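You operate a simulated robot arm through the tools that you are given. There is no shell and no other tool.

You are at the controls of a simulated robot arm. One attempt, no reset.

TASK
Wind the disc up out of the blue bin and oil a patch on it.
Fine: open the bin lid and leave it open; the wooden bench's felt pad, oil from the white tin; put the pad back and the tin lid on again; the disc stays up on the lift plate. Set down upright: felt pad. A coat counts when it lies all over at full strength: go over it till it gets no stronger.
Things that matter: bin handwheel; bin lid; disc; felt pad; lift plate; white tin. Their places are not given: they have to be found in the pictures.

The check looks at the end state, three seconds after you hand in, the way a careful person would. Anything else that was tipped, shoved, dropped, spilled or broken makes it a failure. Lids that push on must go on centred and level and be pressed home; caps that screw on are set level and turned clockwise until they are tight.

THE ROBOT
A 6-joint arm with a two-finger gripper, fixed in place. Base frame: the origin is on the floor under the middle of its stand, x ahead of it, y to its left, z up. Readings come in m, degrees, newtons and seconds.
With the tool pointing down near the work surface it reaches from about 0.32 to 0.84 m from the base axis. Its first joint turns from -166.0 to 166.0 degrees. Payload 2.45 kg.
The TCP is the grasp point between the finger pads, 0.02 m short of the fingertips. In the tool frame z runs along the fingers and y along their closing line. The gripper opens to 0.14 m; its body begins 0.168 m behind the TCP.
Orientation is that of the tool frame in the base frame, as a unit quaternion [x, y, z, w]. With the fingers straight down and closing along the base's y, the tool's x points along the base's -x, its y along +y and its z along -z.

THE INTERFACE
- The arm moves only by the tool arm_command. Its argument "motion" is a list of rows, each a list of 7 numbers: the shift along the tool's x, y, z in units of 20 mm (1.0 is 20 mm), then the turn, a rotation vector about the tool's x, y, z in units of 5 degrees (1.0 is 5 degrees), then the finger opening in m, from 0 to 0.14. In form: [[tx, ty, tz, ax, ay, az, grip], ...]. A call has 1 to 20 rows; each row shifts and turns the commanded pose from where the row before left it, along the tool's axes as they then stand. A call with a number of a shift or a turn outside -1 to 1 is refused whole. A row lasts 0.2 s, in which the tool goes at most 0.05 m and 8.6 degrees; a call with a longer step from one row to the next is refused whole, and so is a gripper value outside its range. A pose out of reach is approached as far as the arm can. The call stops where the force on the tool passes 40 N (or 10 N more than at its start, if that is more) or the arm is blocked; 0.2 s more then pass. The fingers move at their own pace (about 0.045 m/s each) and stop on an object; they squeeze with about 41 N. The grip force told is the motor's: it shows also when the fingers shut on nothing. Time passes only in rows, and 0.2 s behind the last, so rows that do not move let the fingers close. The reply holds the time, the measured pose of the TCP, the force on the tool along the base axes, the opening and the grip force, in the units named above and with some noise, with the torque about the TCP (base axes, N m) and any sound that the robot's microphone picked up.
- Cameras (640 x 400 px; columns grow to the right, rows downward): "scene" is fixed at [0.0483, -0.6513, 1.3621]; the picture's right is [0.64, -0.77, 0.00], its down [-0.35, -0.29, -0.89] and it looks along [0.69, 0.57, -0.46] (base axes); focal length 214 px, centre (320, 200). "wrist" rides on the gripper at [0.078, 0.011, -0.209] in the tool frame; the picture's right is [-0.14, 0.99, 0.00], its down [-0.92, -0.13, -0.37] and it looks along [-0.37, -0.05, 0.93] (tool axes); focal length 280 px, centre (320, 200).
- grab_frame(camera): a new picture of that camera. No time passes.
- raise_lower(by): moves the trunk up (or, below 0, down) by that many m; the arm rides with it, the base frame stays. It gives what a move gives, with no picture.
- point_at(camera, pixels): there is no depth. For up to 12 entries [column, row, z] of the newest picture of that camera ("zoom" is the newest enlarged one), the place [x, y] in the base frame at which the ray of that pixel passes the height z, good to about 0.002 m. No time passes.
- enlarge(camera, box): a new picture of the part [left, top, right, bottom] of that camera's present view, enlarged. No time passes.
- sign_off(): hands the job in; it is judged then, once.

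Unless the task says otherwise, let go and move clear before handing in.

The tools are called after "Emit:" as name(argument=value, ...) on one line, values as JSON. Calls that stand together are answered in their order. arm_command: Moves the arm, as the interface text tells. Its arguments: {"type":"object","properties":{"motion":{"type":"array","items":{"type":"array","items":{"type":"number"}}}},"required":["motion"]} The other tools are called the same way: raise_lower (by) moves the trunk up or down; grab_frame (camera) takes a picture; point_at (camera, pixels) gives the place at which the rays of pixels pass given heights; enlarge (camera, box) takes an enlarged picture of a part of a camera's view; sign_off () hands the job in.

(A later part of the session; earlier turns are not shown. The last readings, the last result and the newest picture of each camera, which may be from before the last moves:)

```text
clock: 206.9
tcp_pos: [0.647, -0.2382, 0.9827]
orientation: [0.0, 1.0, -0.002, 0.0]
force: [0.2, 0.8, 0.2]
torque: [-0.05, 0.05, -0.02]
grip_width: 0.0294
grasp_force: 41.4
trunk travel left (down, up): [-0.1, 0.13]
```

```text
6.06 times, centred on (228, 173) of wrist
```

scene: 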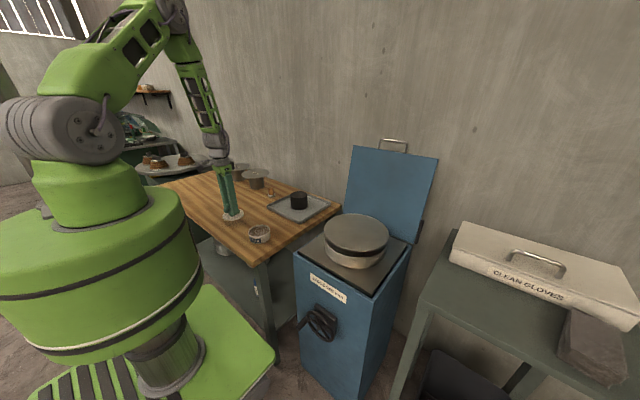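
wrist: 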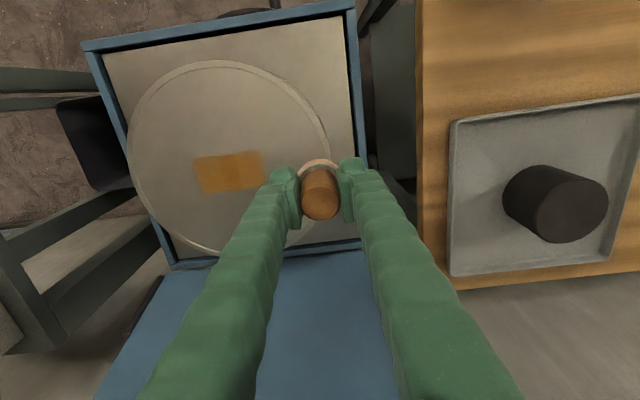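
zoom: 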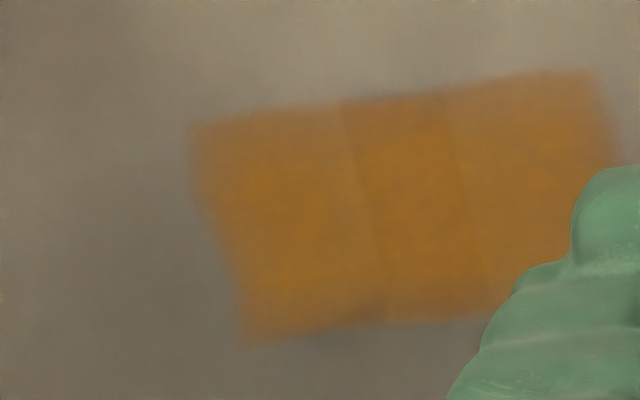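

The patch now looks uniform and no longer gets stronger. Next I carry the pad back to its place on the bench at (0.749, 0.3005), travelling high over the tray.

Emit:
arm_command(motion=[[0, 0, -1, 0, 0, 0, 0.0], [0, 0, -1, 0, 0, 0, 0.0], [0, 0, -1, 0, 0, 0, 0.0], [-0.19, 0.995, 0, 0, 0, 0, 0.0], [-0.19, 0.995, 0, 0, 0, 0, 0.0], [-0.19, 0.995, 0, 0, 0, 0, 0.0], [-0.19, 0.995, 0, 0, 0, 0, 0.0], [-0.19, 0.995, 0, 0, 0, 0, 0.0], [-0.19, 0.995, 0, 0, 0, 0, 0.0], [-0.19, 0.995, 0, 0, 0, 0, 0.0], [-0.19, 0.995, 0, 0, 0, 0, 0.0], [-0.19, 0.995, 0, 0, 0, 0, 0.0], [-0.19, 0.995, 0, 0, 0, 0, 0.0], [-0.19, 0.995, 0, 0, 0, 0, 0.0], [-0.19, 0.995, 0, 0, 0, 0, 0.0], [-0.19, 0.995, 0, 0, 0, 0, 0.0], [-0.19, 0.995, 0, 0, 0, 0, 0.0]])

Emit:
arm_command(motion=[[-0.19, 0.995, 0, 0, 0, 0, 0.0], [-0.19, 0.995, 0, 0, 0, 0, 0.0], [-0.19, 0.995, 0, 0, 0, 0, 0.0], [-0.19, 0.995, 0, 0, 0, 0, 0.0], [-0.19, 0.995, 0, 0, 0, 0, 0.0], [-0.19, 0.995, 0, 0, 0, 0, 0.0], [-0.19, 0.995, 0, 0, 0, 0, 0.0], [-0.19, 0.995, 0, 0, 0, 0, 0.0], [-0.19, 0.995, 0, 0, 0, 0, 0.0], [-0.19, 0.995, 0, 0, 0, 0, 0.0], [-0.19, 0.995, 0, 0, 0, 0, 0.0], [-0.19, 0.995, 0, 0, 0, 0, 0.0]])

Emit:
grab_frame(camera="scene")

Emit:
grab_frame(camera="wrist")

```text
clock: 210.6
tcp_pos: [0.6973, 0.0425, 1.04]
orientation: [0.0, 1.0, -0.002, 0.001]
force: [0.0, 1.1, -0.5]
torque: [-0.01, -0.01, -0.02]
grip_width: 0.0295
grasp_force: 41.3
trunk travel left (down, up): [-0.1, 0.13]
```

```text
clock: 213.2
tcp_pos: [0.7456, 0.2821, 1.0417]
orientation: [0.0, 1.0, -0.002, 0.001]
force: [0.4, -0.3, 0.4]
torque: [-0.02, -0.06, -0.03]
grip_width: 0.0295
grasp_force: 41.0
trunk travel left (down, up): [-0.1, 0.13]
```

```text
taken
```

scene: 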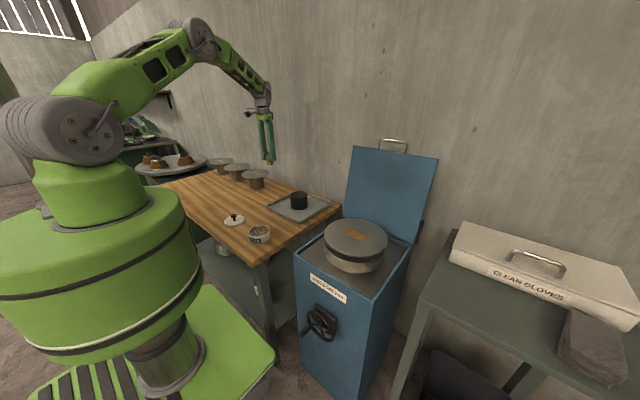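

```text
taken
```

wrist: 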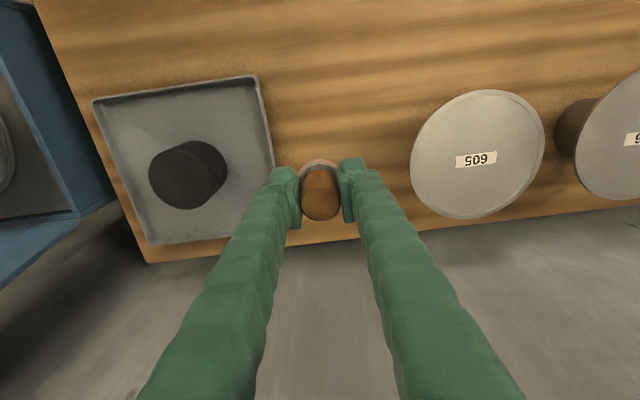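

Near the pad's spot. Aligning to (0.749, 0.3005) and descending close to the bench.

Emit:
arm_command(motion=[[-0.17, 0.92, 0, 0, 0, 0, 0.0], [0, 0, 1, 0, 0, 0, 0.0], [0, 0, 1, 0, 0, 0, 0.0], [0, 0, 1, 0, 0, 0, 0.0], [0, 0, 1, 0, 0, 0, 0.0], [0, 0, 1, 0, 0, 0, 0.0], [0, 0, 1, 0, 0, 0, 0.0], [0, 0, 1, 0, 0, 0, 0.0], [0, 0, 1, 0, 0, 0, 0.0], [0, 0, 1, 0, 0, 0, 0.0], [0, 0, 0.4, 0, 0, 0, 0.0]])

Emit:
enlarge(camera="scene", box=[230, 160, 310, 220])

```text
clock: 215.6
tcp_pos: [0.7481, 0.2977, 0.8513]
orientation: [0.001, 1.0, -0.002, 0.001]
force: [0.8, 0.2, -0.5]
torque: [0.02, 0.0, 0.02]
grip_width: 0.0298
grasp_force: 40.6
trunk travel left (down, up): [-0.1, 0.13]
```

```text
6.67 times, centred on (270, 190) of scene
```

zoom: 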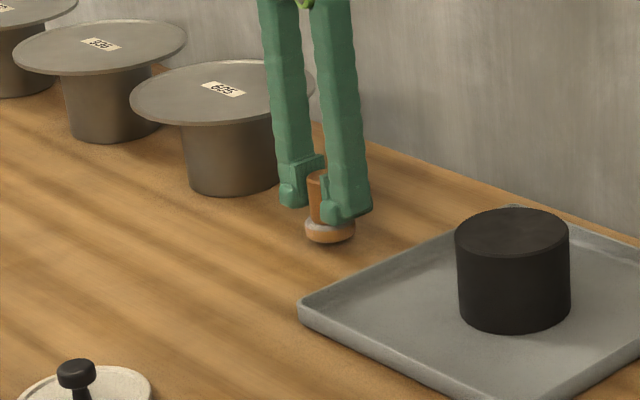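

Just above the bench now. Lowering in 2 mm steps until contact.

Emit:
arm_command(motion=[[0, 0.05, 0.15, 0, 0, 0, 0.0], [0, 0.05, 0.1, 0, 0, 0, 0.0], [0, 0, 0.08, 0, 0, 0, 0.0]])

Emit:
arm_command(motion=[[0, 0, 0.08, 0, 0, 0, 0.0], [0, 0, 0.0, 0, 0, 0, 0.0]])

```text
clock: 216.3
tcp_pos: [0.7479, 0.2999, 0.8453]
orientation: [-0.001, 1.0, -0.002, 0.001]
force: [-0.3, -0.4, -0.6]
torque: [-0.02, -0.04, 0.02]
grip_width: 0.0296
grasp_force: 41.8
trunk travel left (down, up): [-0.1, 0.13]
```

```text
clock: 216.9
tcp_pos: [0.7487, 0.2998, 0.8449]
orientation: [0.0, 1.0, -0.001, 0.001]
force: [0.1, -0.4, 0.7]
torque: [-0.03, 0.02, 0.03]
grip_width: 0.0295
grasp_force: 41.5
trunk travel left (down, up): [-0.1, 0.13]
```

Emit:
arm_command(motion=[[0, 0, 0.07, 0, 0, 0, 0.0], [0, 0, 0.0, 0, 0, 0, 0.0]])

Emit:
enlarge(camera="scene", box=[255, 175, 290, 205])

```text
clock: 217.6
tcp_pos: [0.7478, 0.2993, 0.843]
orientation: [-0.001, 1.0, -0.002, 0.001]
force: [0.4, -0.7, -0.3]
torque: [0.04, -0.01, -0.01]
grip_width: 0.0294
grasp_force: 40.4
trunk travel left (down, up): [-0.1, 0.13]
```

```text
13.33 times, centred on (272, 190) of scene
```

zoom: 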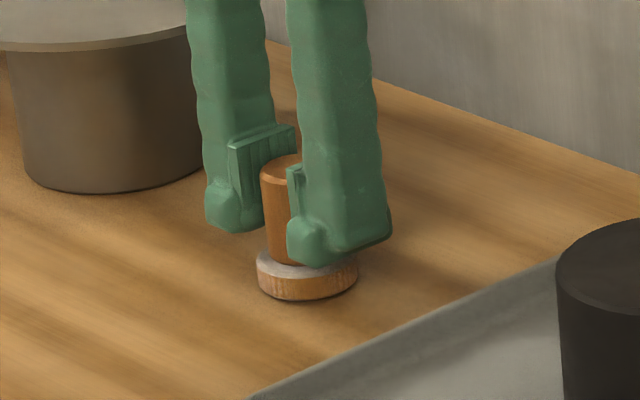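

Emit:
arm_command(motion=[[0, 0, 0.06, 0, 0, 0, 0.0], [0, 0, 0.0, 0, 0, 0, 0.0]])

```text
clock: 218.2
tcp_pos: [0.7478, 0.2993, 0.8416]
orientation: [0.0, 1.0, -0.002, 0.001]
force: [0.5, -0.8, 0.7]
torque: [0.0, 0.04, -0.02]
grip_width: 0.0295
grasp_force: 41.1
trunk travel left (down, up): [-0.1, 0.13]
```

Emit:
arm_command(motion=[[0, 0, 0.05, 0, 0, 0, 0.0], [0, 0, 0.0, 0, 0, 0, 0.0]])

```text
clock: 218.8
tcp_pos: [0.7483, 0.2993, 0.8423]
orientation: [0.001, 1.0, -0.001, 0.002]
force: [-2.0, 2.2, 9.3]
torque: [0.1, 0.12, -0.02]
grip_width: 0.0294
grasp_force: 41.3
trunk travel left (down, up): [-0.1, 0.13]
```

The pad is firmly on the bench (9 N, same height as at pick-up). Releasing and lifting away.

Emit:
arm_command(motion=[[0, 0, -0.03, 0, 0, 0, 0.032], [0, 0, 0, 0, 0, 0, 0.05], [0, 0, 0, 0, 0, 0, 0.07], [0, 0, 0, 0, 0, 0, 0.07], [0, 0, -0.5, 0, 0, 0, 0.07], [0, 0, -1, 0, 0, 0, 0.07], [0, 0, -1, 0, 0, 0, 0.07], [0, 0, -1, 0, 0, 0, 0.07], [0, 0, -1, 0, 0, 0, 0.07], [0, 0, -1, 0, 0, 0, 0.07], [0, 0, -1, 0, 0, 0, 0.07]])

Emit:
enlarge(camera="scene", box=[255, 175, 290, 205])

Emit:
grab_frame(camera="wrist")

```text
clock: 221.2
tcp_pos: [0.7472, 0.2983, 0.9735]
orientation: [0.0, 1.0, -0.001, 0.001]
force: [-1.0, 0.5, -0.4]
torque: [0.03, 0.0, 0.01]
grip_width: 0.07
grasp_force: 0.0
trunk travel left (down, up): [-0.1, 0.13]
```

```text
13.33 times, centred on (272, 190) of scene
```

zoom: 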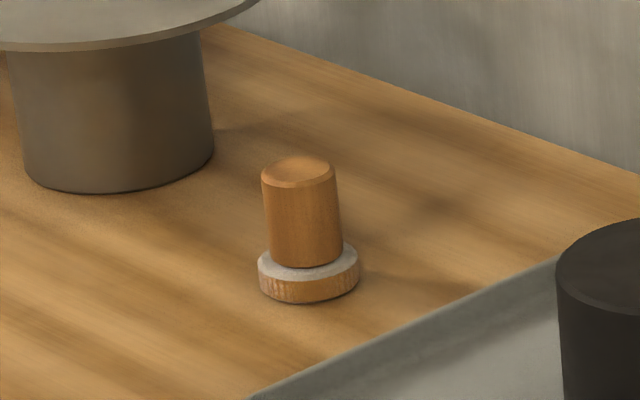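

```text
taken
```

wrist: 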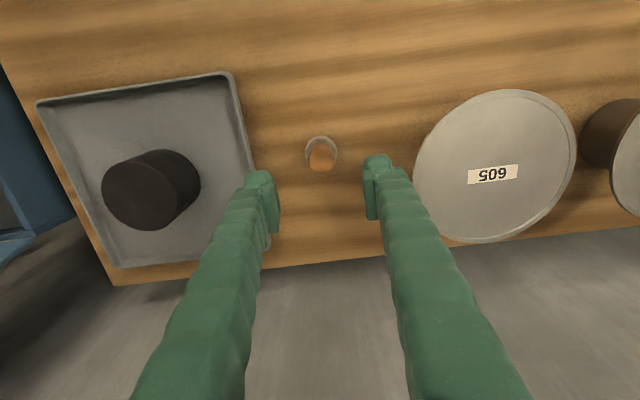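

The pad stands upright where it was. Now back for the tin lid at (0.456, 0.2195).

Emit:
arm_command(motion=[[0.97, -0.262, -0.2, 0, 0, 0, 0.06], [0.97, -0.262, -0.2, 0, 0, 0, 0.06], [0.97, -0.262, -0.2, 0, 0, 0, 0.06], [0.97, -0.262, 0, 0, 0, 0, 0.06], [0.97, -0.262, 0, 0, 0, 0, 0.06], [0.97, -0.262, 0, 0, 0, 0, 0.06], [0.97, -0.262, 0, 0, 0, 0, 0.06], [0.97, -0.262, 0, 0, 0, 0, 0.06], [0.97, -0.262, 0, 0, 0, 0, 0.06], [0.97, -0.262, 0, 0, 0, 0, 0.06], [0.97, -0.262, 0, 0, 0, 0, 0.06], [0.97, -0.262, 0, 0, 0, 0, 0.06], [0.97, -0.262, 0, 0, 0, 0, 0.06], [0.97, -0.262, 0, 0, 0, 0, 0.06], [0.97, -0.262, 0, 0, 0, 0, 0.06], [0, 0, 1, 0, 0, 0, 0.06], [0, 0, 1, 0, 0, 0, 0.06], [0, 0, 1, 0, 0, 0, 0.06], [0, 0, 1, 0, 0, 0, 0.06]])

Emit:
enlarge(camera="wrist", box=[250, 105, 394, 225])

Emit:
enlarge(camera="scene", box=[200, 185, 280, 250])

```text
clock: 225.2
tcp_pos: [0.459, 0.2222, 0.9033]
orientation: [0.0, 1.0, -0.001, 0.001]
force: [-0.1, 0.6, 0.3]
torque: [0.05, 0.03, 0.0]
grip_width: 0.0603
grasp_force: 0.0
trunk travel left (down, up): [-0.1, 0.13]
```

```text
3.33 times, centred on (322, 165) of wrist
```

zoom: 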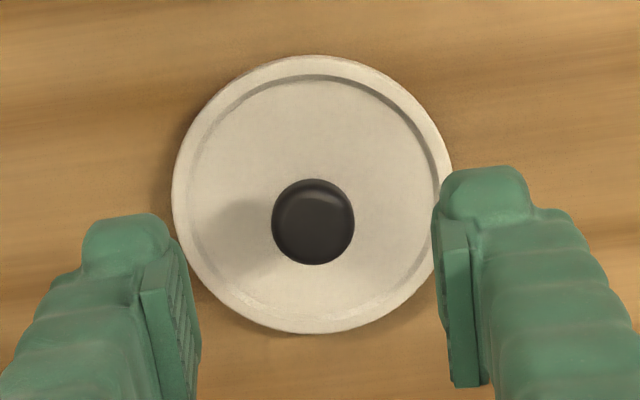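

```text
6.15 times, centred on (240, 218) of scene
```

zoom: 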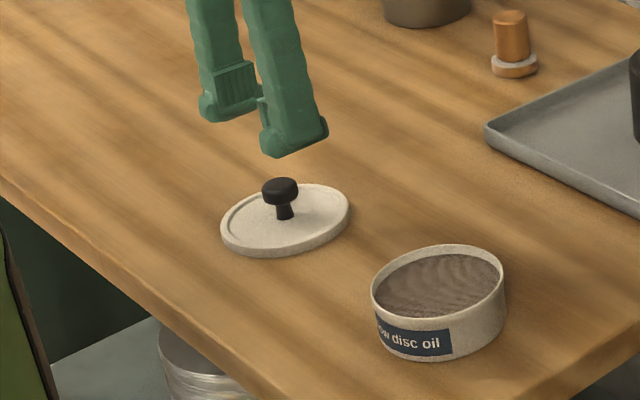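

The knob sits exactly on the tool axis. Descending to z≈0.8345 and gripping it.

Emit:
arm_command(motion=[[0, 0, 0.86, 0, 0, 0, 0.06], [0, 0, 0.86, 0, 0, 0, 0.06], [0, 0, 0.86, 0, 0, 0, 0.06], [0, 0, 0.8, 0, 0, 0, 0.06], [0, 0, 0, 0, 0, 0, 0.0], [0, 0, 0, 0, 0, 0, 0.0], [0, 0, 0, 0, 0, 0, 0.0], [0, 0, 0, 0, 0, 0, 0.0]])

Emit:
enlarge(camera="scene", box=[200, 185, 280, 250])

```text
clock: 226.9
tcp_pos: [0.4579, 0.2214, 0.8373]
orientation: [0.0, 1.0, -0.002, 0.001]
force: [0.2, -0.7, 0.1]
torque: [-0.01, 0.02, 0.0]
grip_width: 0.023
grasp_force: 39.5
trunk travel left (down, up): [-0.1, 0.13]
```

```text
6.15 times, centred on (240, 218) of scene
```

zoom: 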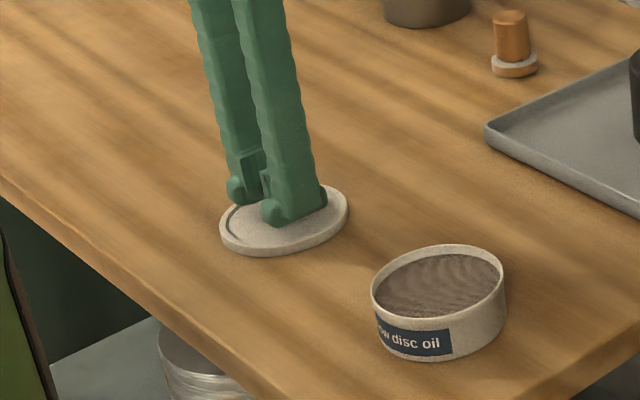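

Gripped the knob (23 mm). Lifting and moving part way toward the tin to re-measure the tin's position.

Emit:
arm_command(motion=[[0, 0, -0.5, 0, 0, 0, 0.0], [0, 0, -1, 0, 0, 0, 0.0], [0, 0, -1, 0, 0, 0, 0.0], [0, 0, -1, 0, 0, 0, 0.0], [0, 0, -1, 0, 0, 0, 0.0], [0, 0, -1, 0, 0, 0, 0.0], [0, -1, 0, 0, 0, 0, 0.0], [0, -1, 0, 0, 0, 0, 0.0], [0, -1, 0, 0, 0, 0, 0.0]])

Emit:
grab_frame(camera="wrist")

Emit:
enlarge(camera="scene", box=[240, 215, 280, 250])

```text
clock: 228.9
tcp_pos: [0.4572, 0.1613, 0.9485]
orientation: [0.001, 1.0, -0.002, 0.001]
force: [0.2, 0.0, 0.4]
torque: [0.01, -0.01, 0.02]
grip_width: 0.0224
grasp_force: 40.9
trunk travel left (down, up): [-0.1, 0.13]
```

```text
taken
```

wrist: 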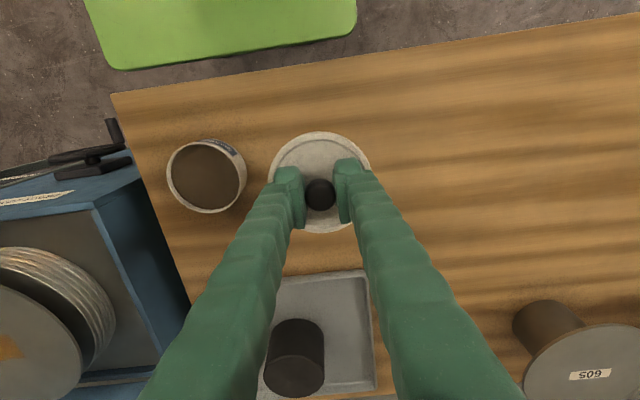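

```text
11.43 times, centred on (260, 232) of scene
```

zoom: 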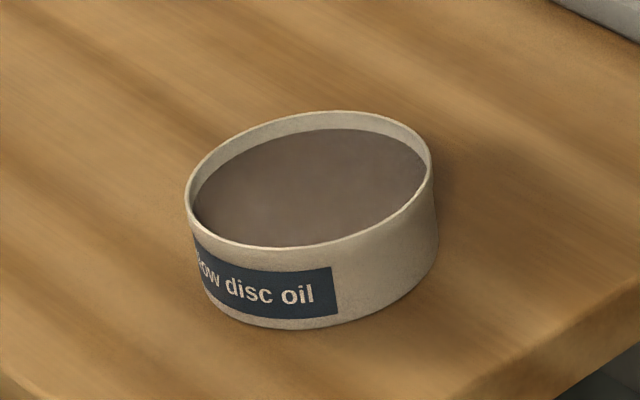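

The tin hasn't moved (label in the same pixels). I'll carry the lid over the tin and check the concentricity before lowering.

Emit:
arm_command(motion=[[0, -1, 0, 0, 0, 0, 0.0], [0, -1, 0, 0, 0, 0, 0.0], [0, -1, 0, 0, 0, 0, 0.0], [0, -1, 0, 0, 0, 0, 0.0], [0, -1, 0, 0, 0, 0, 0.0], [-0.04, -1, 0, 0, 0, 0, 0.0], [0, -1, 0, 0, 0, 0, 0.0], [0, -0.08, 0.8, 0, 0, 0, 0.0], [0, 0, 0.8, 0, 0, 0, 0.0]])

Emit:
enlarge(camera="wrist", box=[250, 105, 394, 245])

Emit:
enlarge(camera="scene", box=[235, 205, 285, 250])

```text
clock: 230.9
tcp_pos: [0.4577, 0.0187, 0.9147]
orientation: [0.0, 1.0, -0.002, 0.001]
force: [-0.4, -0.5, -0.4]
torque: [-0.02, 0.05, -0.01]
grip_width: 0.0222
grasp_force: 40.7
trunk travel left (down, up): [-0.1, 0.13]
```

```text
2.86 times, centred on (322, 175) of wrist
```

zoom: 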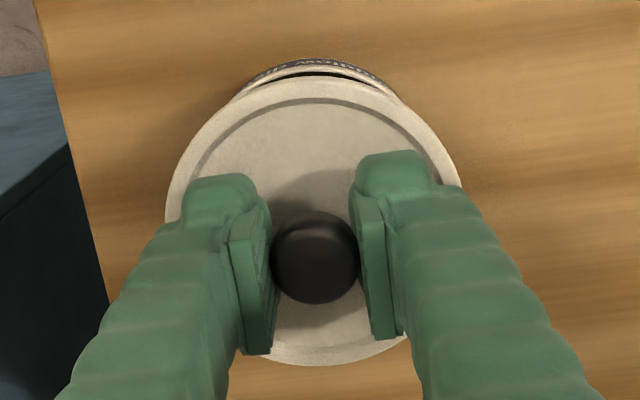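

```text
8.89 times, centred on (260, 228) of scene
```

zoom: 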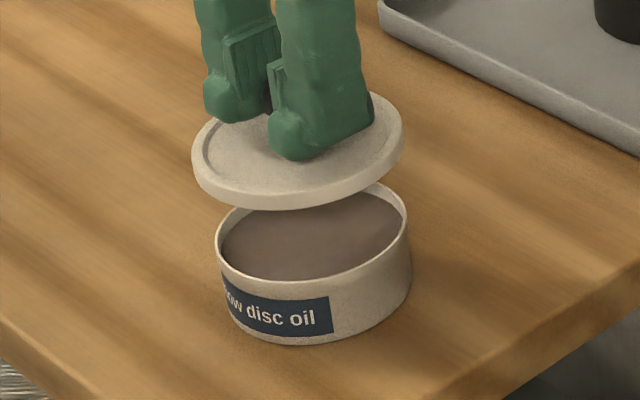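

Lid and tin look concentric given the height difference. Lowering to just above the rim.

Emit:
arm_command(motion=[[0, 0.03, 0.7, 0, 0, 0, 0.0], [0, 0.02, 0.5, 0, 0, 0, 0.0], [0, 0, 0.4, 0, 0, 0, 0.0]])

Emit:
enlarge(camera="wrist", box=[250, 105, 394, 245])

Emit:
enlarge(camera="scene", box=[235, 205, 285, 250])

```text
clock: 231.8
tcp_pos: [0.4575, 0.0208, 0.8822]
orientation: [0.0, 1.0, -0.001, 0.001]
force: [0.8, 0.4, 0.5]
torque: [0.0, 0.0, 0.02]
grip_width: 0.0221
grasp_force: 41.2
trunk travel left (down, up): [-0.1, 0.13]
```

```text
2.86 times, centred on (322, 175) of wrist
```

zoom: 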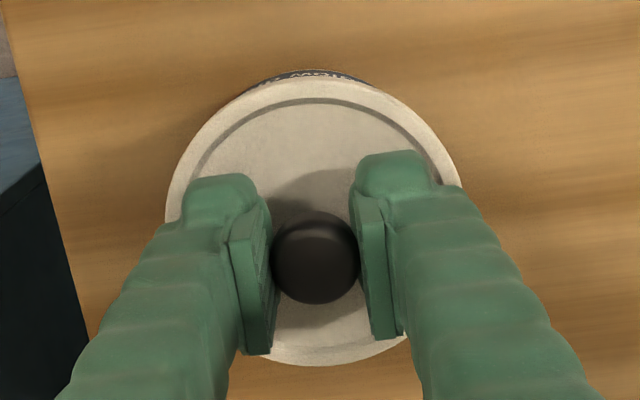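

```text
8.89 times, centred on (260, 228) of scene
```

zoom: 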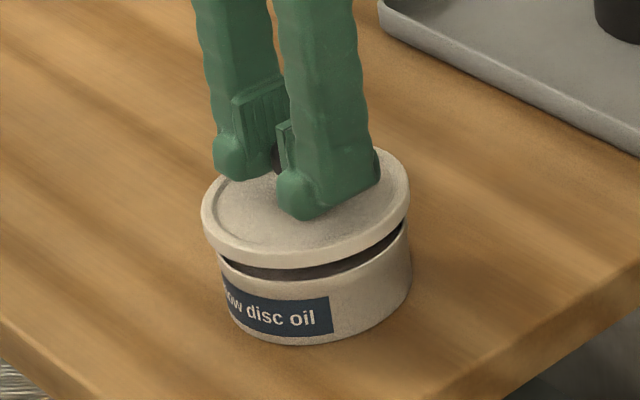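

The lid is about 1.3 cm above seating and concentric. Lowering onto the tin in small steps.

Emit:
arm_command(motion=[[0, -0.03, 0.3, 0, 0, 0, 0.0], [0, 0, 0.15, 0, 0, 0, 0.0], [0, 0, 0, 0, 0, 0, 0.0]])

Emit:
enlarge(camera="scene", box=[235, 205, 285, 250])

```text
clock: 232.6
tcp_pos: [0.4576, 0.0209, 0.8726]
orientation: [-0.001, 1.0, -0.002, 0.0]
force: [0.5, -0.2, -0.6]
torque: [0.04, -0.03, 0.02]
grip_width: 0.0222
grasp_force: 41.0
trunk travel left (down, up): [-0.1, 0.13]
```

```text
8.89 times, centred on (260, 228) of scene
```

zoom: 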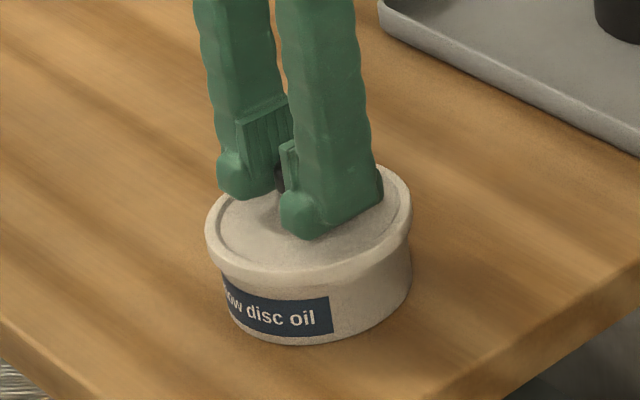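

Nearly seated, no contact yet. Pressing on in 2 mm steps.

Emit:
arm_command(motion=[[0, 0, 0.1, 0, 0, 0, 0.0], [0, 0, 0.08, 0, 0, 0, 0.0], [0, 0, 0, 0, 0, 0, 0.0]])

Emit:
enlarge(camera="scene", box=[235, 205, 285, 250])

```text
clock: 233.3
tcp_pos: [0.4576, 0.0206, 0.868]
orientation: [-0.001, 1.0, -0.002, 0.001]
force: [-0.4, -0.5, -0.5]
torque: [0.0, -0.02, 0.0]
grip_width: 0.0223
grasp_force: 40.5
trunk travel left (down, up): [-0.1, 0.13]
```

```text
8.89 times, centred on (260, 228) of scene
```

zoom: 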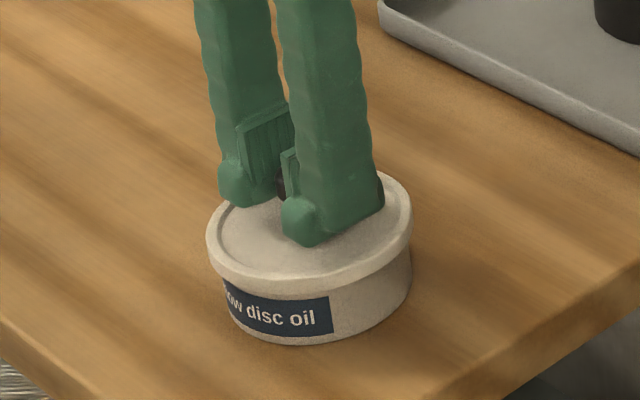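

Emit:
arm_command(motion=[[0, 0, 0.06, 0, 0, 0, 0.0], [0, 0, 0.06, 0, 0, 0, 0.0], [0, 0, 0, 0, 0, 0, 0.0]])

Emit:
enlarge(camera="scene", box=[235, 205, 285, 250])

```text
clock: 234.2
tcp_pos: [0.4578, 0.0199, 0.8679]
orientation: [0.0, 1.0, -0.001, 0.001]
force: [-1.3, -0.4, 6.6]
torque: [0.0, 0.03, 0.02]
grip_width: 0.0221
grasp_force: 40.9
trunk travel left (down, up): [-0.1, 0.13]
heard: snap
```

```text
8.89 times, centred on (260, 228) of scene
```

zoom: 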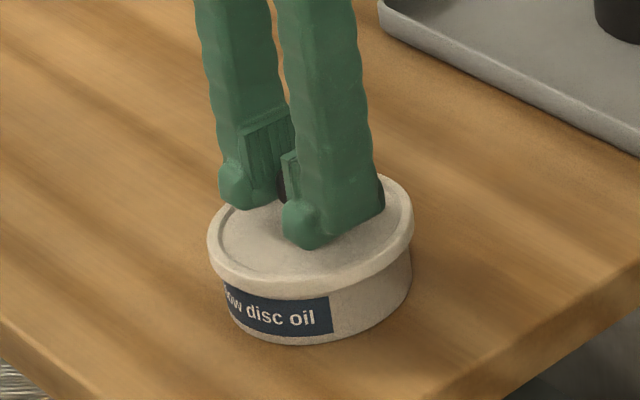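

A snap was heard with 6.6 N – the lid is on. Pressing a bit more to make sure it's home.

Emit:
arm_command(motion=[[0, 0, 0.06, 0, 0, 0, 0.0], [0, 0, 0.04, 0, 0, 0, 0.0], [0, 0, 0, 0, 0, 0, 0.0]])

```text
clock: 234.9
tcp_pos: [0.4572, 0.0208, 0.867]
orientation: [0.0, 1.0, -0.002, 0.002]
force: [-5.6, 0.0, 23.7]
torque: [0.0, 0.07, 0.0]
grip_width: 0.0223
grasp_force: 41.1
trunk travel left (down, up): [-0.1, 0.13]
stopped in row 3: the force on the tool passed its limit at 41 N (the readings are from after the stop); the commanded pose is now the measured one
```

Pressed home with ~40 N, no further travel. Releasing straight open and lifting away.

Emit:
arm_command(motion=[[0, 0, 0, 0, 0, 0, 0.03], [0, 0, 0, 0, 0, 0, 0.06], [0, 0, 0, 0, 0, 0, 0.06], [0, 0, -0.3, 0, 0, 0, 0.06], [0, 0, -1, 0, 0, 0, 0.06], [0, 0, -1, 0, 0, 0, 0.06], [0, 0, -1, 0, 0, 0, 0.06], [0, 0, -1, 0, 0, 0, 0.06], [0, 0, -1, 0, 0, 0, 0.06]])

Emit:
enlarge(camera="scene", box=[240, 215, 280, 250])

Emit:
enlarge(camera="wrist", box=[250, 105, 394, 245])

```text
clock: 236.9
tcp_pos: [0.457, 0.019, 0.9715]
orientation: [0.0, 1.0, -0.002, 0.0]
force: [-0.4, 0.0, 0.0]
torque: [0.0, 0.02, 0.0]
grip_width: 0.0599
grasp_force: 0.0
trunk travel left (down, up): [-0.1, 0.13]
```

```text
11.43 times, centred on (260, 232) of scene
```

zoom: 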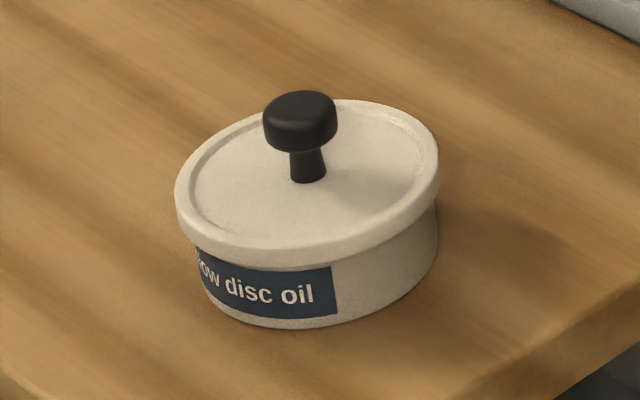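

```text
2.86 times, centred on (322, 175) of wrist
```

zoom: 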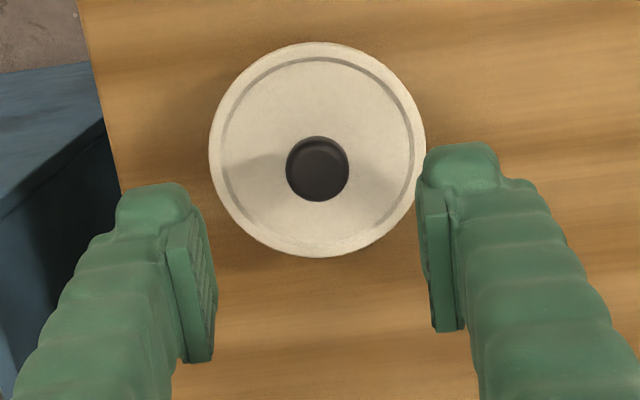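

The lid is on exactly as at the start. Now I check the lift, which sank under my rubbing.

Emit:
enlarge(camera="scene", box=[280, 200, 440, 310])

Emit:
enlarge(camera="scene", box=[290, 295, 370, 345])

```text
3.64 times, centred on (360, 255) of scene
```

zoom: 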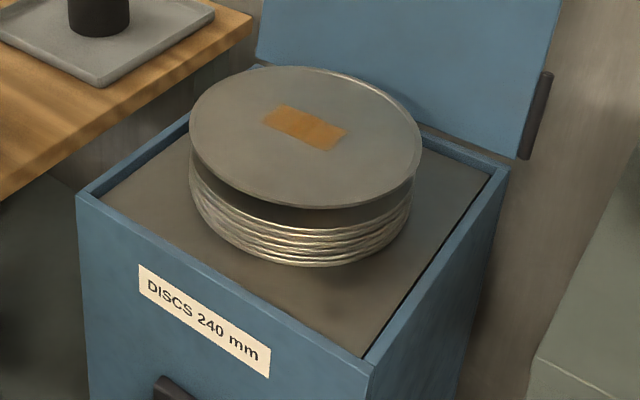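

```text
8.00 times, centred on (330, 320) of scene
```

zoom: 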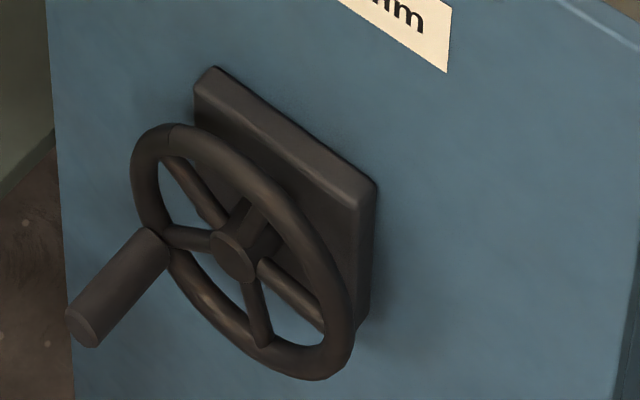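

The knob has turned back to about φ≈232°, so the plate sank ~2 cm. I'll re-wind it to the stop: first go high to the spot in front of the bin where I re-oriented before.

Emit:
arm_command(motion=[[0, 0, -1, 0, 0, 0, 0.05], [0, 0, -1, 0, 0, 0, 0.05], [0.38, -0.99, -1, 0, 0, 0, 0.05], [0.38, -0.99, -1, 0, 0, 0, 0.05], [0.38, -0.99, -1, 0, 0, 0, 0.05], [0.38, -0.99, -1, 0, 0, 0, 0.05], [0.38, -0.99, -0.5, 0, 0, 0, 0.05], [0.38, -0.99, 0, 0, 0, 0, 0.05], [0.38, -0.99, 0, 0, 0, 0, 0.05], [0.38, -0.99, 0, 0, 0, 0, 0.05], [0.38, -0.99, 0, 0, 0, 0, 0.05], [0.38, -0.99, 0, 0, 0, 0, 0.05], [0.38, -0.99, 0, 0, 0, 0, 0.05], [0.38, -0.99, 0, 0, 0, 0, 0.05], [0.38, -0.99, 0, 0, 0, 0, 0.05], [0.38, -0.99, 0, 0, 0, 0, 0.05], [0.38, -0.99, 0, 0, 0, 0, 0.05], [0.38, -0.99, 0, 0, 0, 0, 0.05], [0.38, -0.99, 0, 0, 0, 0, 0.05], [0.38, -0.99, 0, 0, 0, 0, 0.05]])

Emit:
arm_command(motion=[[0, 0, 0, -0.706, -0.601, 0.268, 0.05], [0, 0, 0, -0.706, -0.601, 0.268, 0.05], [0, 0, 0, -0.706, -0.601, 0.268, 0.05], [0, 0, 0, -0.706, -0.601, 0.268, 0.05], [0, 0, 0, -0.706, -0.601, 0.268, 0.05], [0, 0, 0, -0.706, -0.601, 0.268, 0.05], [0, 0, 0, -0.706, -0.601, 0.268, 0.05], [0, 0, 0, -0.706, -0.601, 0.268, 0.05], [0, 0, 0, -0.706, -0.601, 0.268, 0.05], [0, 0, 0, -0.706, -0.601, 0.268, 0.05], [0, 0, 0, -0.706, -0.601, 0.268, 0.05], [0, 0, 0, -0.706, -0.601, 0.268, 0.05], [0, 0, 0, -0.706, -0.601, 0.268, 0.05]])

Emit:
grab_frame(camera="scene")

```text
clock: 241.1
tcp_pos: [0.3208, -0.3335, 1.1011]
orientation: [-0.001, 1.0, -0.002, 0.001]
force: [-0.7, -0.9, -0.4]
torque: [-0.01, -0.03, 0.02]
grip_width: 0.0499
grasp_force: 0.0
trunk travel left (down, up): [-0.1, 0.13]
```

```text
clock: 243.9
tcp_pos: [0.3218, -0.3374, 1.1028]
orientation: [0.142, 0.854, 0.381, 0.325]
force: [0.5, 0.9, 0.0]
torque: [-0.01, -0.01, 0.03]
grip_width: 0.05
grasp_force: 0.0
trunk travel left (down, up): [-0.1, 0.13]
```

```text
taken
```

scene: 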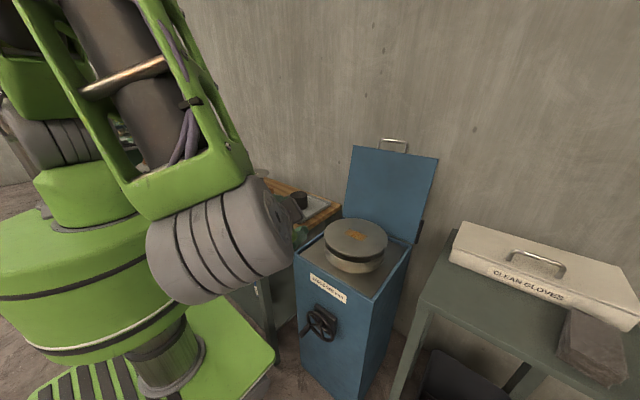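

Re-oriented. Descending along the proven vertical path in front of the bin, then lowering the trunk.

Emit:
arm_command(motion=[[0.581, -0.9685, 0.641, 0, 0, 0, 0.05], [0.581, -0.9685, 0.641, 0, 0, 0, 0.05], [0.581, -0.9685, 0.641, 0, 0, 0, 0.05], [0.581, -0.9685, 0.641, 0, 0, 0, 0.05], [0.581, -0.9685, 0.641, 0, 0, 0, 0.05], [0.581, -0.9685, 0.641, 0, 0, 0, 0.05], [0.581, -0.9685, 0.641, 0, 0, 0, 0.05], [0.581, -0.9685, 0.641, 0, 0, 0, 0.05], [0.581, -0.9685, 0.641, 0, 0, 0, 0.05], [0.581, -0.9685, 0.641, 0, 0, 0, 0.05], [0.581, -0.9685, 0.641, 0, 0, 0, 0.05], [0.581, -0.9685, 0.641, 0, 0, 0, 0.05], [0.581, -0.9685, 0.641, 0, 0, 0, 0.05], [0.581, -0.9685, 0.641, 0, 0, 0, 0.05]])

Emit:
raise_lower(by=-0.1)

Emit:
grab_frame(camera="wrist")

Emit:
grab_frame(camera="scene")

```text
clock: 246.9
tcp_pos: [0.3207, -0.3384, 0.7379]
orientation: [0.144, 0.854, 0.38, 0.325]
force: [-0.5, -0.5, 0.2]
torque: [0.02, -0.03, -0.01]
grip_width: 0.0498
grasp_force: 0.1
trunk travel left (down, up): [-0.1, 0.13]
```

```text
clock: 248.2
tcp_pos: [0.3215, -0.3377, 0.6384]
orientation: [0.144, 0.854, 0.38, 0.325]
force: [0.8, 0.4, 0.3]
torque: [-0.04, 0.03, -0.01]
grip_width: 0.0502
grasp_force: 0.1
trunk travel left (down, up): [0.0, 0.23]
```

```text
taken
```

wrist: 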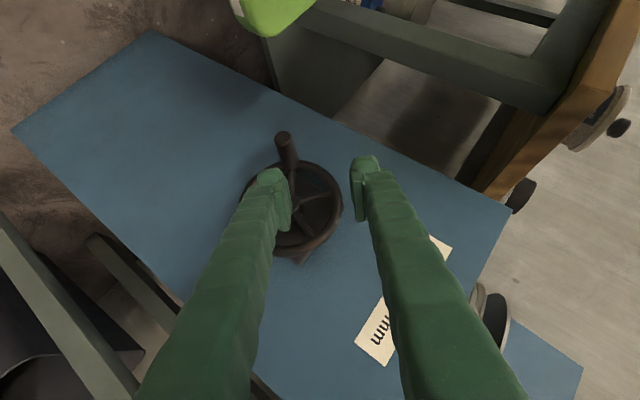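

```text
taken
```

scene: 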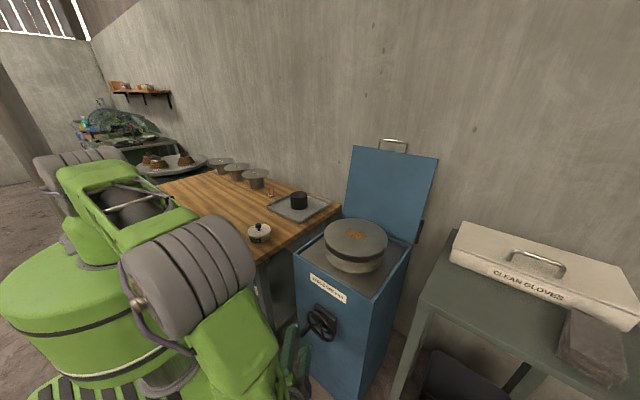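

The knob tip shows at wrist (283,137). Measuring its position with a zoom.

Emit:
enlarge(camera="wrist", box=[230, 110, 370, 280])

Emit:
point_at(camera="wrist", pixels=[[283, 136, 0.52], [283, 136, 0.53], [283, 136, 0.54], [291, 166, 0.52], [291, 166, 0.53], [291, 166, 0.54]])

```text
2.35 times, centred on (300, 195) of wrist
```

zoom: 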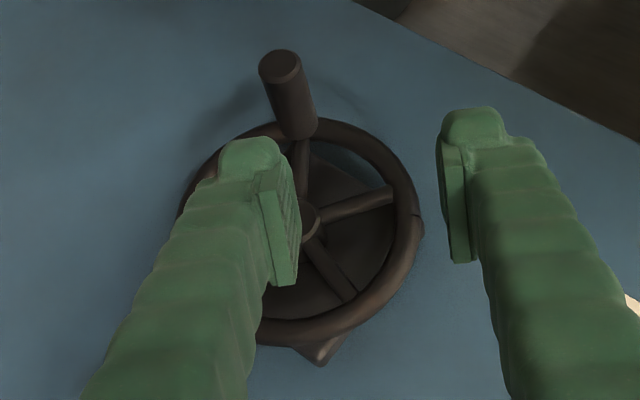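

```text
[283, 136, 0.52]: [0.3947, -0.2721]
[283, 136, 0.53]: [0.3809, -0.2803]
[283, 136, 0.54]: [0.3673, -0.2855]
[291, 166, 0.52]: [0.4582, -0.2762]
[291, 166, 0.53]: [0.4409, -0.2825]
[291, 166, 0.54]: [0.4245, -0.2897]
```

Knob axis ≈(y −0.285, z 0.535), φ≈231°. Moving to the standoff along the tool axis.

Emit:
arm_command(motion=[[0.342, -0.717, 0.463, 0, 0, 0, 0.05], [0.342, -0.717, 0.463, 0, 0, 0, 0.05], [0.342, -0.717, 0.463, 0, 0, 0, 0.05], [0, 0, 0.8, 0, 0, 0, 0.05], [0, 0, 0.8, 0, 0, 0, 0.05]])

Emit:
enlarge(camera="wrist", box=[230, 90, 430, 270])

```text
clock: 249.4
tcp_pos: [0.3443, -0.3242, 0.5674]
orientation: [0.143, 0.854, 0.381, 0.326]
force: [0.3, -0.1, -0.9]
torque: [-0.03, 0.0, 0.03]
grip_width: 0.0501
grasp_force: 0.0
trunk travel left (down, up): [0.0, 0.23]
```

```text
2.22 times, centred on (330, 180) of wrist
```

zoom: 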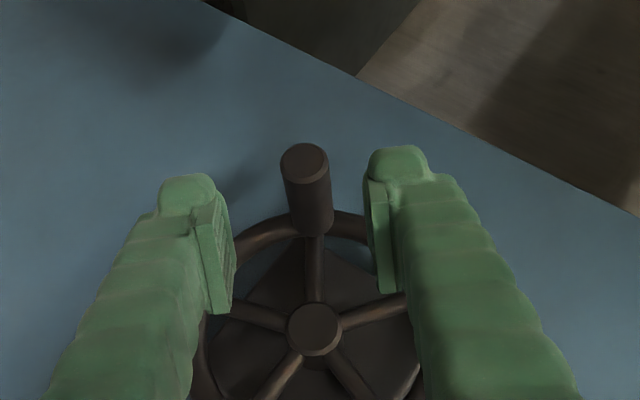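

Knob lies between the pads, right ahead. Advancing 70 mm and closing on it.

Emit:
arm_command(motion=[[-0.01, 0.015, 0.87, 0, 0, 0, 0.05], [-0.01, 0.015, 0.87, 0, 0, 0, 0.05], [-0.01, 0.015, 0.87, 0, 0, 0, 0.05], [-0.01, 0.015, 0.87, 0, 0, 0, 0.05], [0, 0, 0, 0, 0, 0, 0.0], [0, 0, 0, 0, 0, 0, 0.0], [0, 0, 0, 0, 0, 0, 0.0]])

Emit:
enlarge(camera="wrist", box=[250, 110, 430, 270])

```text
clock: 251.1
tcp_pos: [0.3923, -0.2839, 0.5365]
orientation: [0.144, 0.854, 0.38, 0.326]
force: [3.4, 2.5, -1.8]
torque: [-0.02, -0.01, 0.03]
grip_width: 0.0209
grasp_force: 31.7
trunk travel left (down, up): [0.0, 0.23]
```

```text
2.50 times, centred on (340, 190) of wrist
```

zoom: 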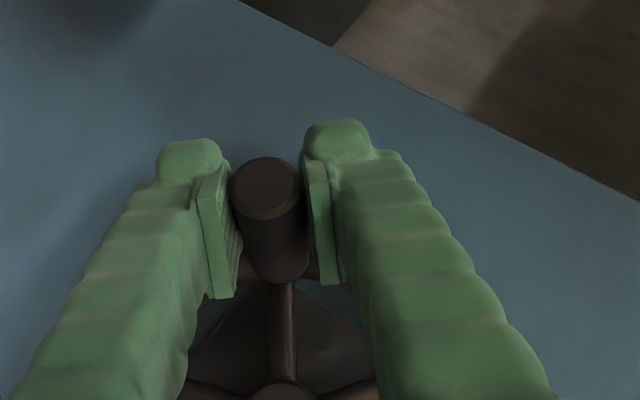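

Gripped at φ≈234°. Turning ~20°, re-gripping, and then turning on toward the stop.

Emit:
arm_command(motion=[[-0.068, 0.4954, -0.0727, 0, 0, 0, 0.0], [-0.1244, 0.4705, -0.1356, 0, 0, 0, 0.0]])

Emit:
arm_command(motion=[[0, 0, 0, 0, 0, 0, 0.03], [0, 0, 0, 0, 0, 0, 0.03], [0, 0, 0, 0, 0, 0, 0.0], [0, 0, 0, 0, 0, 0, 0.0], [-0.177, 0.4313, -0.1944, 0, 0, 0, 0.0]])

Emit:
enlarge(camera="scene", box=[280, 200, 440, 310])

Emit:
enlarge(camera="wrist", box=[250, 110, 430, 270])

```text
clock: 251.7
tcp_pos: [0.3917, -0.2759, 0.5532]
orientation: [0.144, 0.854, 0.38, 0.325]
force: [6.9, 2.0, -17.8]
torque: [0.67, 0.32, -0.15]
grip_width: 0.0205
grasp_force: 44.7
trunk travel left (down, up): [0.0, 0.23]
```

```text
clock: 252.8
tcp_pos: [0.3908, -0.2743, 0.5633]
orientation: [0.144, 0.854, 0.38, 0.325]
force: [-4.7, 1.1, -9.0]
torque: [0.27, 0.1, -0.1]
grip_width: 0.0209
grasp_force: 44.8
trunk travel left (down, up): [0.0, 0.23]
```

```text
3.64 times, centred on (360, 255) of scene
```

zoom: 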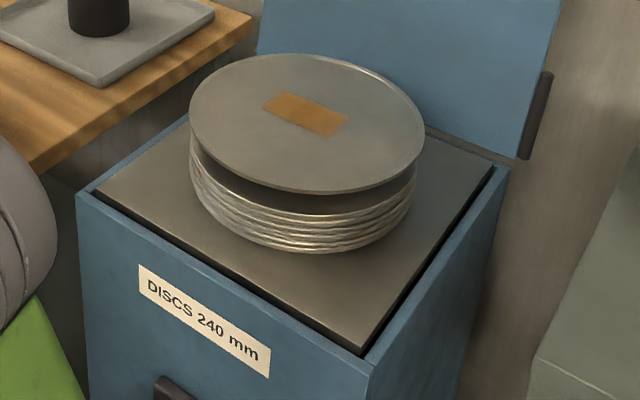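

```text
2.50 times, centred on (340, 190) of wrist
```

zoom: 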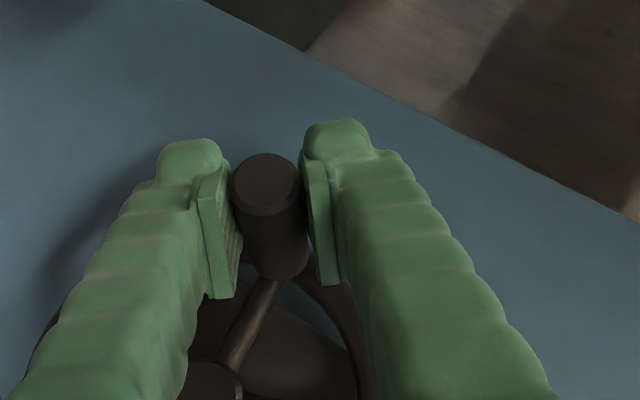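

Disc nearly at top again (edge at zoom row 193 vs 188 at the stop). One more re-grip and a small push to the stop.

Emit:
arm_command(motion=[[0, 0, 0, 0, 0, 0, 0.03], [0, 0, 0, 0, 0, 0, 0.03], [0, 0, 0, 0, 0, 0, 0.0], [0, 0, 0, 0, 0, 0, 0.0], [-0.087, 0.155, -0.096, 0, 0, 0, 0.0], [-0.087, 0.155, -0.096, 0, 0, 0, 0.0], [-0.06, 0.1, -0.065, 0, 0, 0, 0.0]])

Emit:
enlarge(camera="scene", box=[280, 200, 440, 310])

```text
clock: 254.4
tcp_pos: [0.3933, -0.2738, 0.5728]
orientation: [0.144, 0.855, 0.379, 0.324]
force: [9.5, 5.0, -25.3]
torque: [0.05, 0.32, -0.07]
grip_width: 0.0207
grasp_force: 45.5
trunk travel left (down, up): [0.0, 0.23]
```

```text
3.64 times, centred on (360, 255) of scene
```

zoom: 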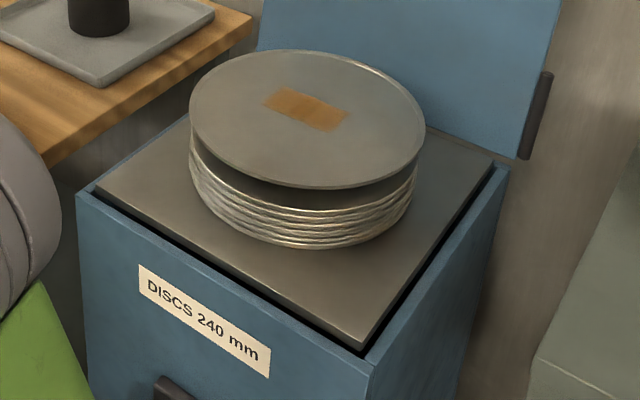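

Back at the upper stop (edge at row 188, 27 N resistance). Releasing and backing off along the tool axis.

Emit:
arm_command(motion=[[0.03, -0.06, 0.03, 0, 0, 0, 0.0], [0, 0, 0, 0, 0, 0, 0.04], [0, 0, 0, 0, 0, 0, 0.05], [0, 0, -1, 0, 0, 0, 0.05], [0, 0, -1, 0, 0, 0, 0.05], [0, 0, -1, 0, 0, 0, 0.05], [0, 0, -1, 0, 0, 0, 0.05], [0, 0, -1, 0, 0, 0, 0.05], [0, 0, -1, 0, 0, 0, 0.05]])

Emit:
enlarge(camera="scene", box=[280, 200, 440, 310])

Emit:
raise_lower(by=0.1)

```text
clock: 256.4
tcp_pos: [0.3127, -0.3392, 0.6304]
orientation: [0.144, 0.854, 0.38, 0.325]
force: [0.0, 0.2, -0.4]
torque: [-0.01, 0.0, -0.01]
grip_width: 0.0503
grasp_force: 0.0
trunk travel left (down, up): [0.0, 0.23]
```

```text
3.64 times, centred on (360, 255) of scene
```

zoom: 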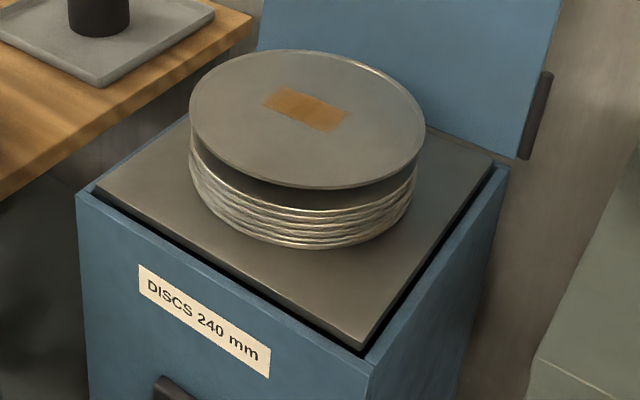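

```text
clock: 257.8
tcp_pos: [0.3125, -0.3391, 0.7297]
orientation: [0.143, 0.854, 0.38, 0.325]
force: [0.5, 0.2, 0.8]
torque: [0.01, 0.01, -0.02]
grip_width: 0.05
grasp_force: 0.1
trunk travel left (down, up): [-0.1, 0.13]
```

The lift holds at the top. Raising the arm clear and taking a final look at everything.

Emit:
arm_command(motion=[[-0.581, 0.9685, -0.641, 0, 0, 0, 0.05], [-0.581, 0.9685, -0.641, 0, 0, 0, 0.05], [-0.581, 0.9685, -0.641, 0, 0, 0, 0.05], [-0.581, 0.9685, -0.641, 0, 0, 0, 0.05], [-0.581, 0.9685, -0.641, 0, 0, 0, 0.05], [-0.581, 0.9685, -0.641, 0, 0, 0, 0.05], [-0.581, 0.9685, -0.641, 0, 0, 0, 0.05], [-0.581, 0.9685, -0.641, 0, 0, 0, 0.05], [-0.581, 0.9685, -0.641, 0, 0, 0, 0.05], [-0.581, 0.9685, -0.641, 0, 0, 0, 0.05], [-0.581, 0.9685, -0.641, 0, 0, 0, 0.05], [-0.581, 0.9685, -0.641, 0, 0, 0, 0.05], [-0.581, 0.9685, -0.641, 0, 0, 0, 0.05], [-0.581, 0.9685, -0.641, 0, 0, 0, 0.05]])

Emit:
arm_command(motion=[[0, 0, 0, 0.708, 0.588, -0.274, 0.05], [0, 0, 0, 0.708, 0.588, -0.274, 0.05], [0, 0, 0, 0.708, 0.588, -0.274, 0.05], [0, 0, 0, 0.708, 0.588, -0.274, 0.05], [0, 0, 0, 0.708, 0.588, -0.274, 0.05], [0, 0, 0, 0.708, 0.588, -0.274, 0.05], [0, 0, 0, 0.708, 0.588, -0.274, 0.05], [0, 0, 0, 0.708, 0.588, -0.274, 0.05], [0, 0, 0, 0.708, 0.588, -0.274, 0.05], [0, 0, 0, 0.708, 0.588, -0.274, 0.05], [0, 0, 0, 0.708, 0.588, -0.274, 0.05], [0, 0, 0, 0.708, 0.588, -0.274, 0.05], [0, 0, 0, 0.708, 0.588, -0.274, 0.05]])

Emit:
grab_frame(camera="scene")

Emit:
grab_frame(camera="wrist")

Emit:
enlarge(camera="scene", box=[340, 215, 372, 240])

```text
clock: 260.8
tcp_pos: [0.3131, -0.3351, 1.0932]
orientation: [0.144, 0.854, 0.38, 0.326]
force: [0.3, -0.5, -0.1]
torque: [-0.02, 0.0, 0.01]
grip_width: 0.0501
grasp_force: 0.1
trunk travel left (down, up): [-0.1, 0.13]
```

```text
clock: 263.6
tcp_pos: [0.3145, -0.3354, 1.0943]
orientation: [0.0, 1.0, -0.005, 0.009]
force: [-0.4, 0.6, 0.3]
torque: [-0.01, -0.01, 0.01]
grip_width: 0.0503
grasp_force: 0.1
trunk travel left (down, up): [-0.1, 0.13]
```

```text
taken
```

scene: 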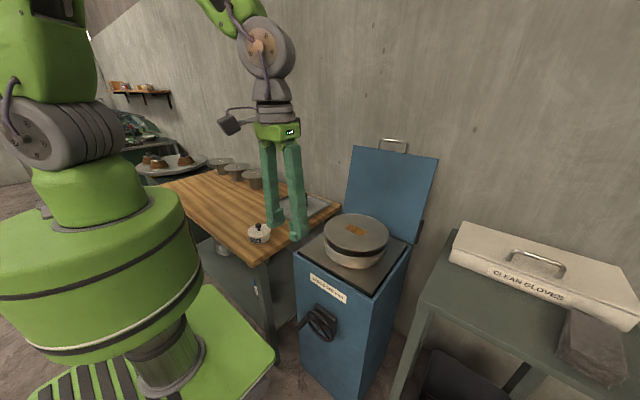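

```text
taken
```

wrist: 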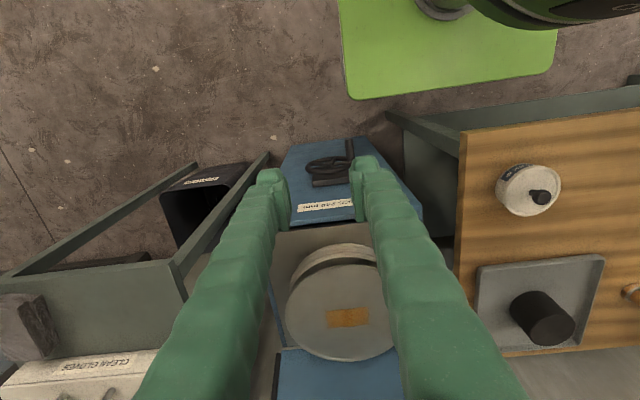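

```text
16.00 times, centred on (356, 228) of scene
```

zoom: 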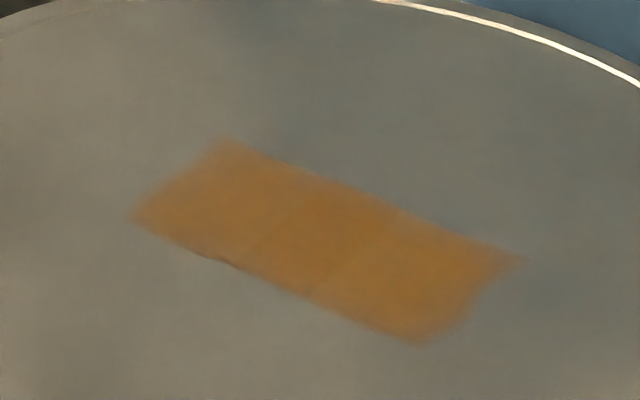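

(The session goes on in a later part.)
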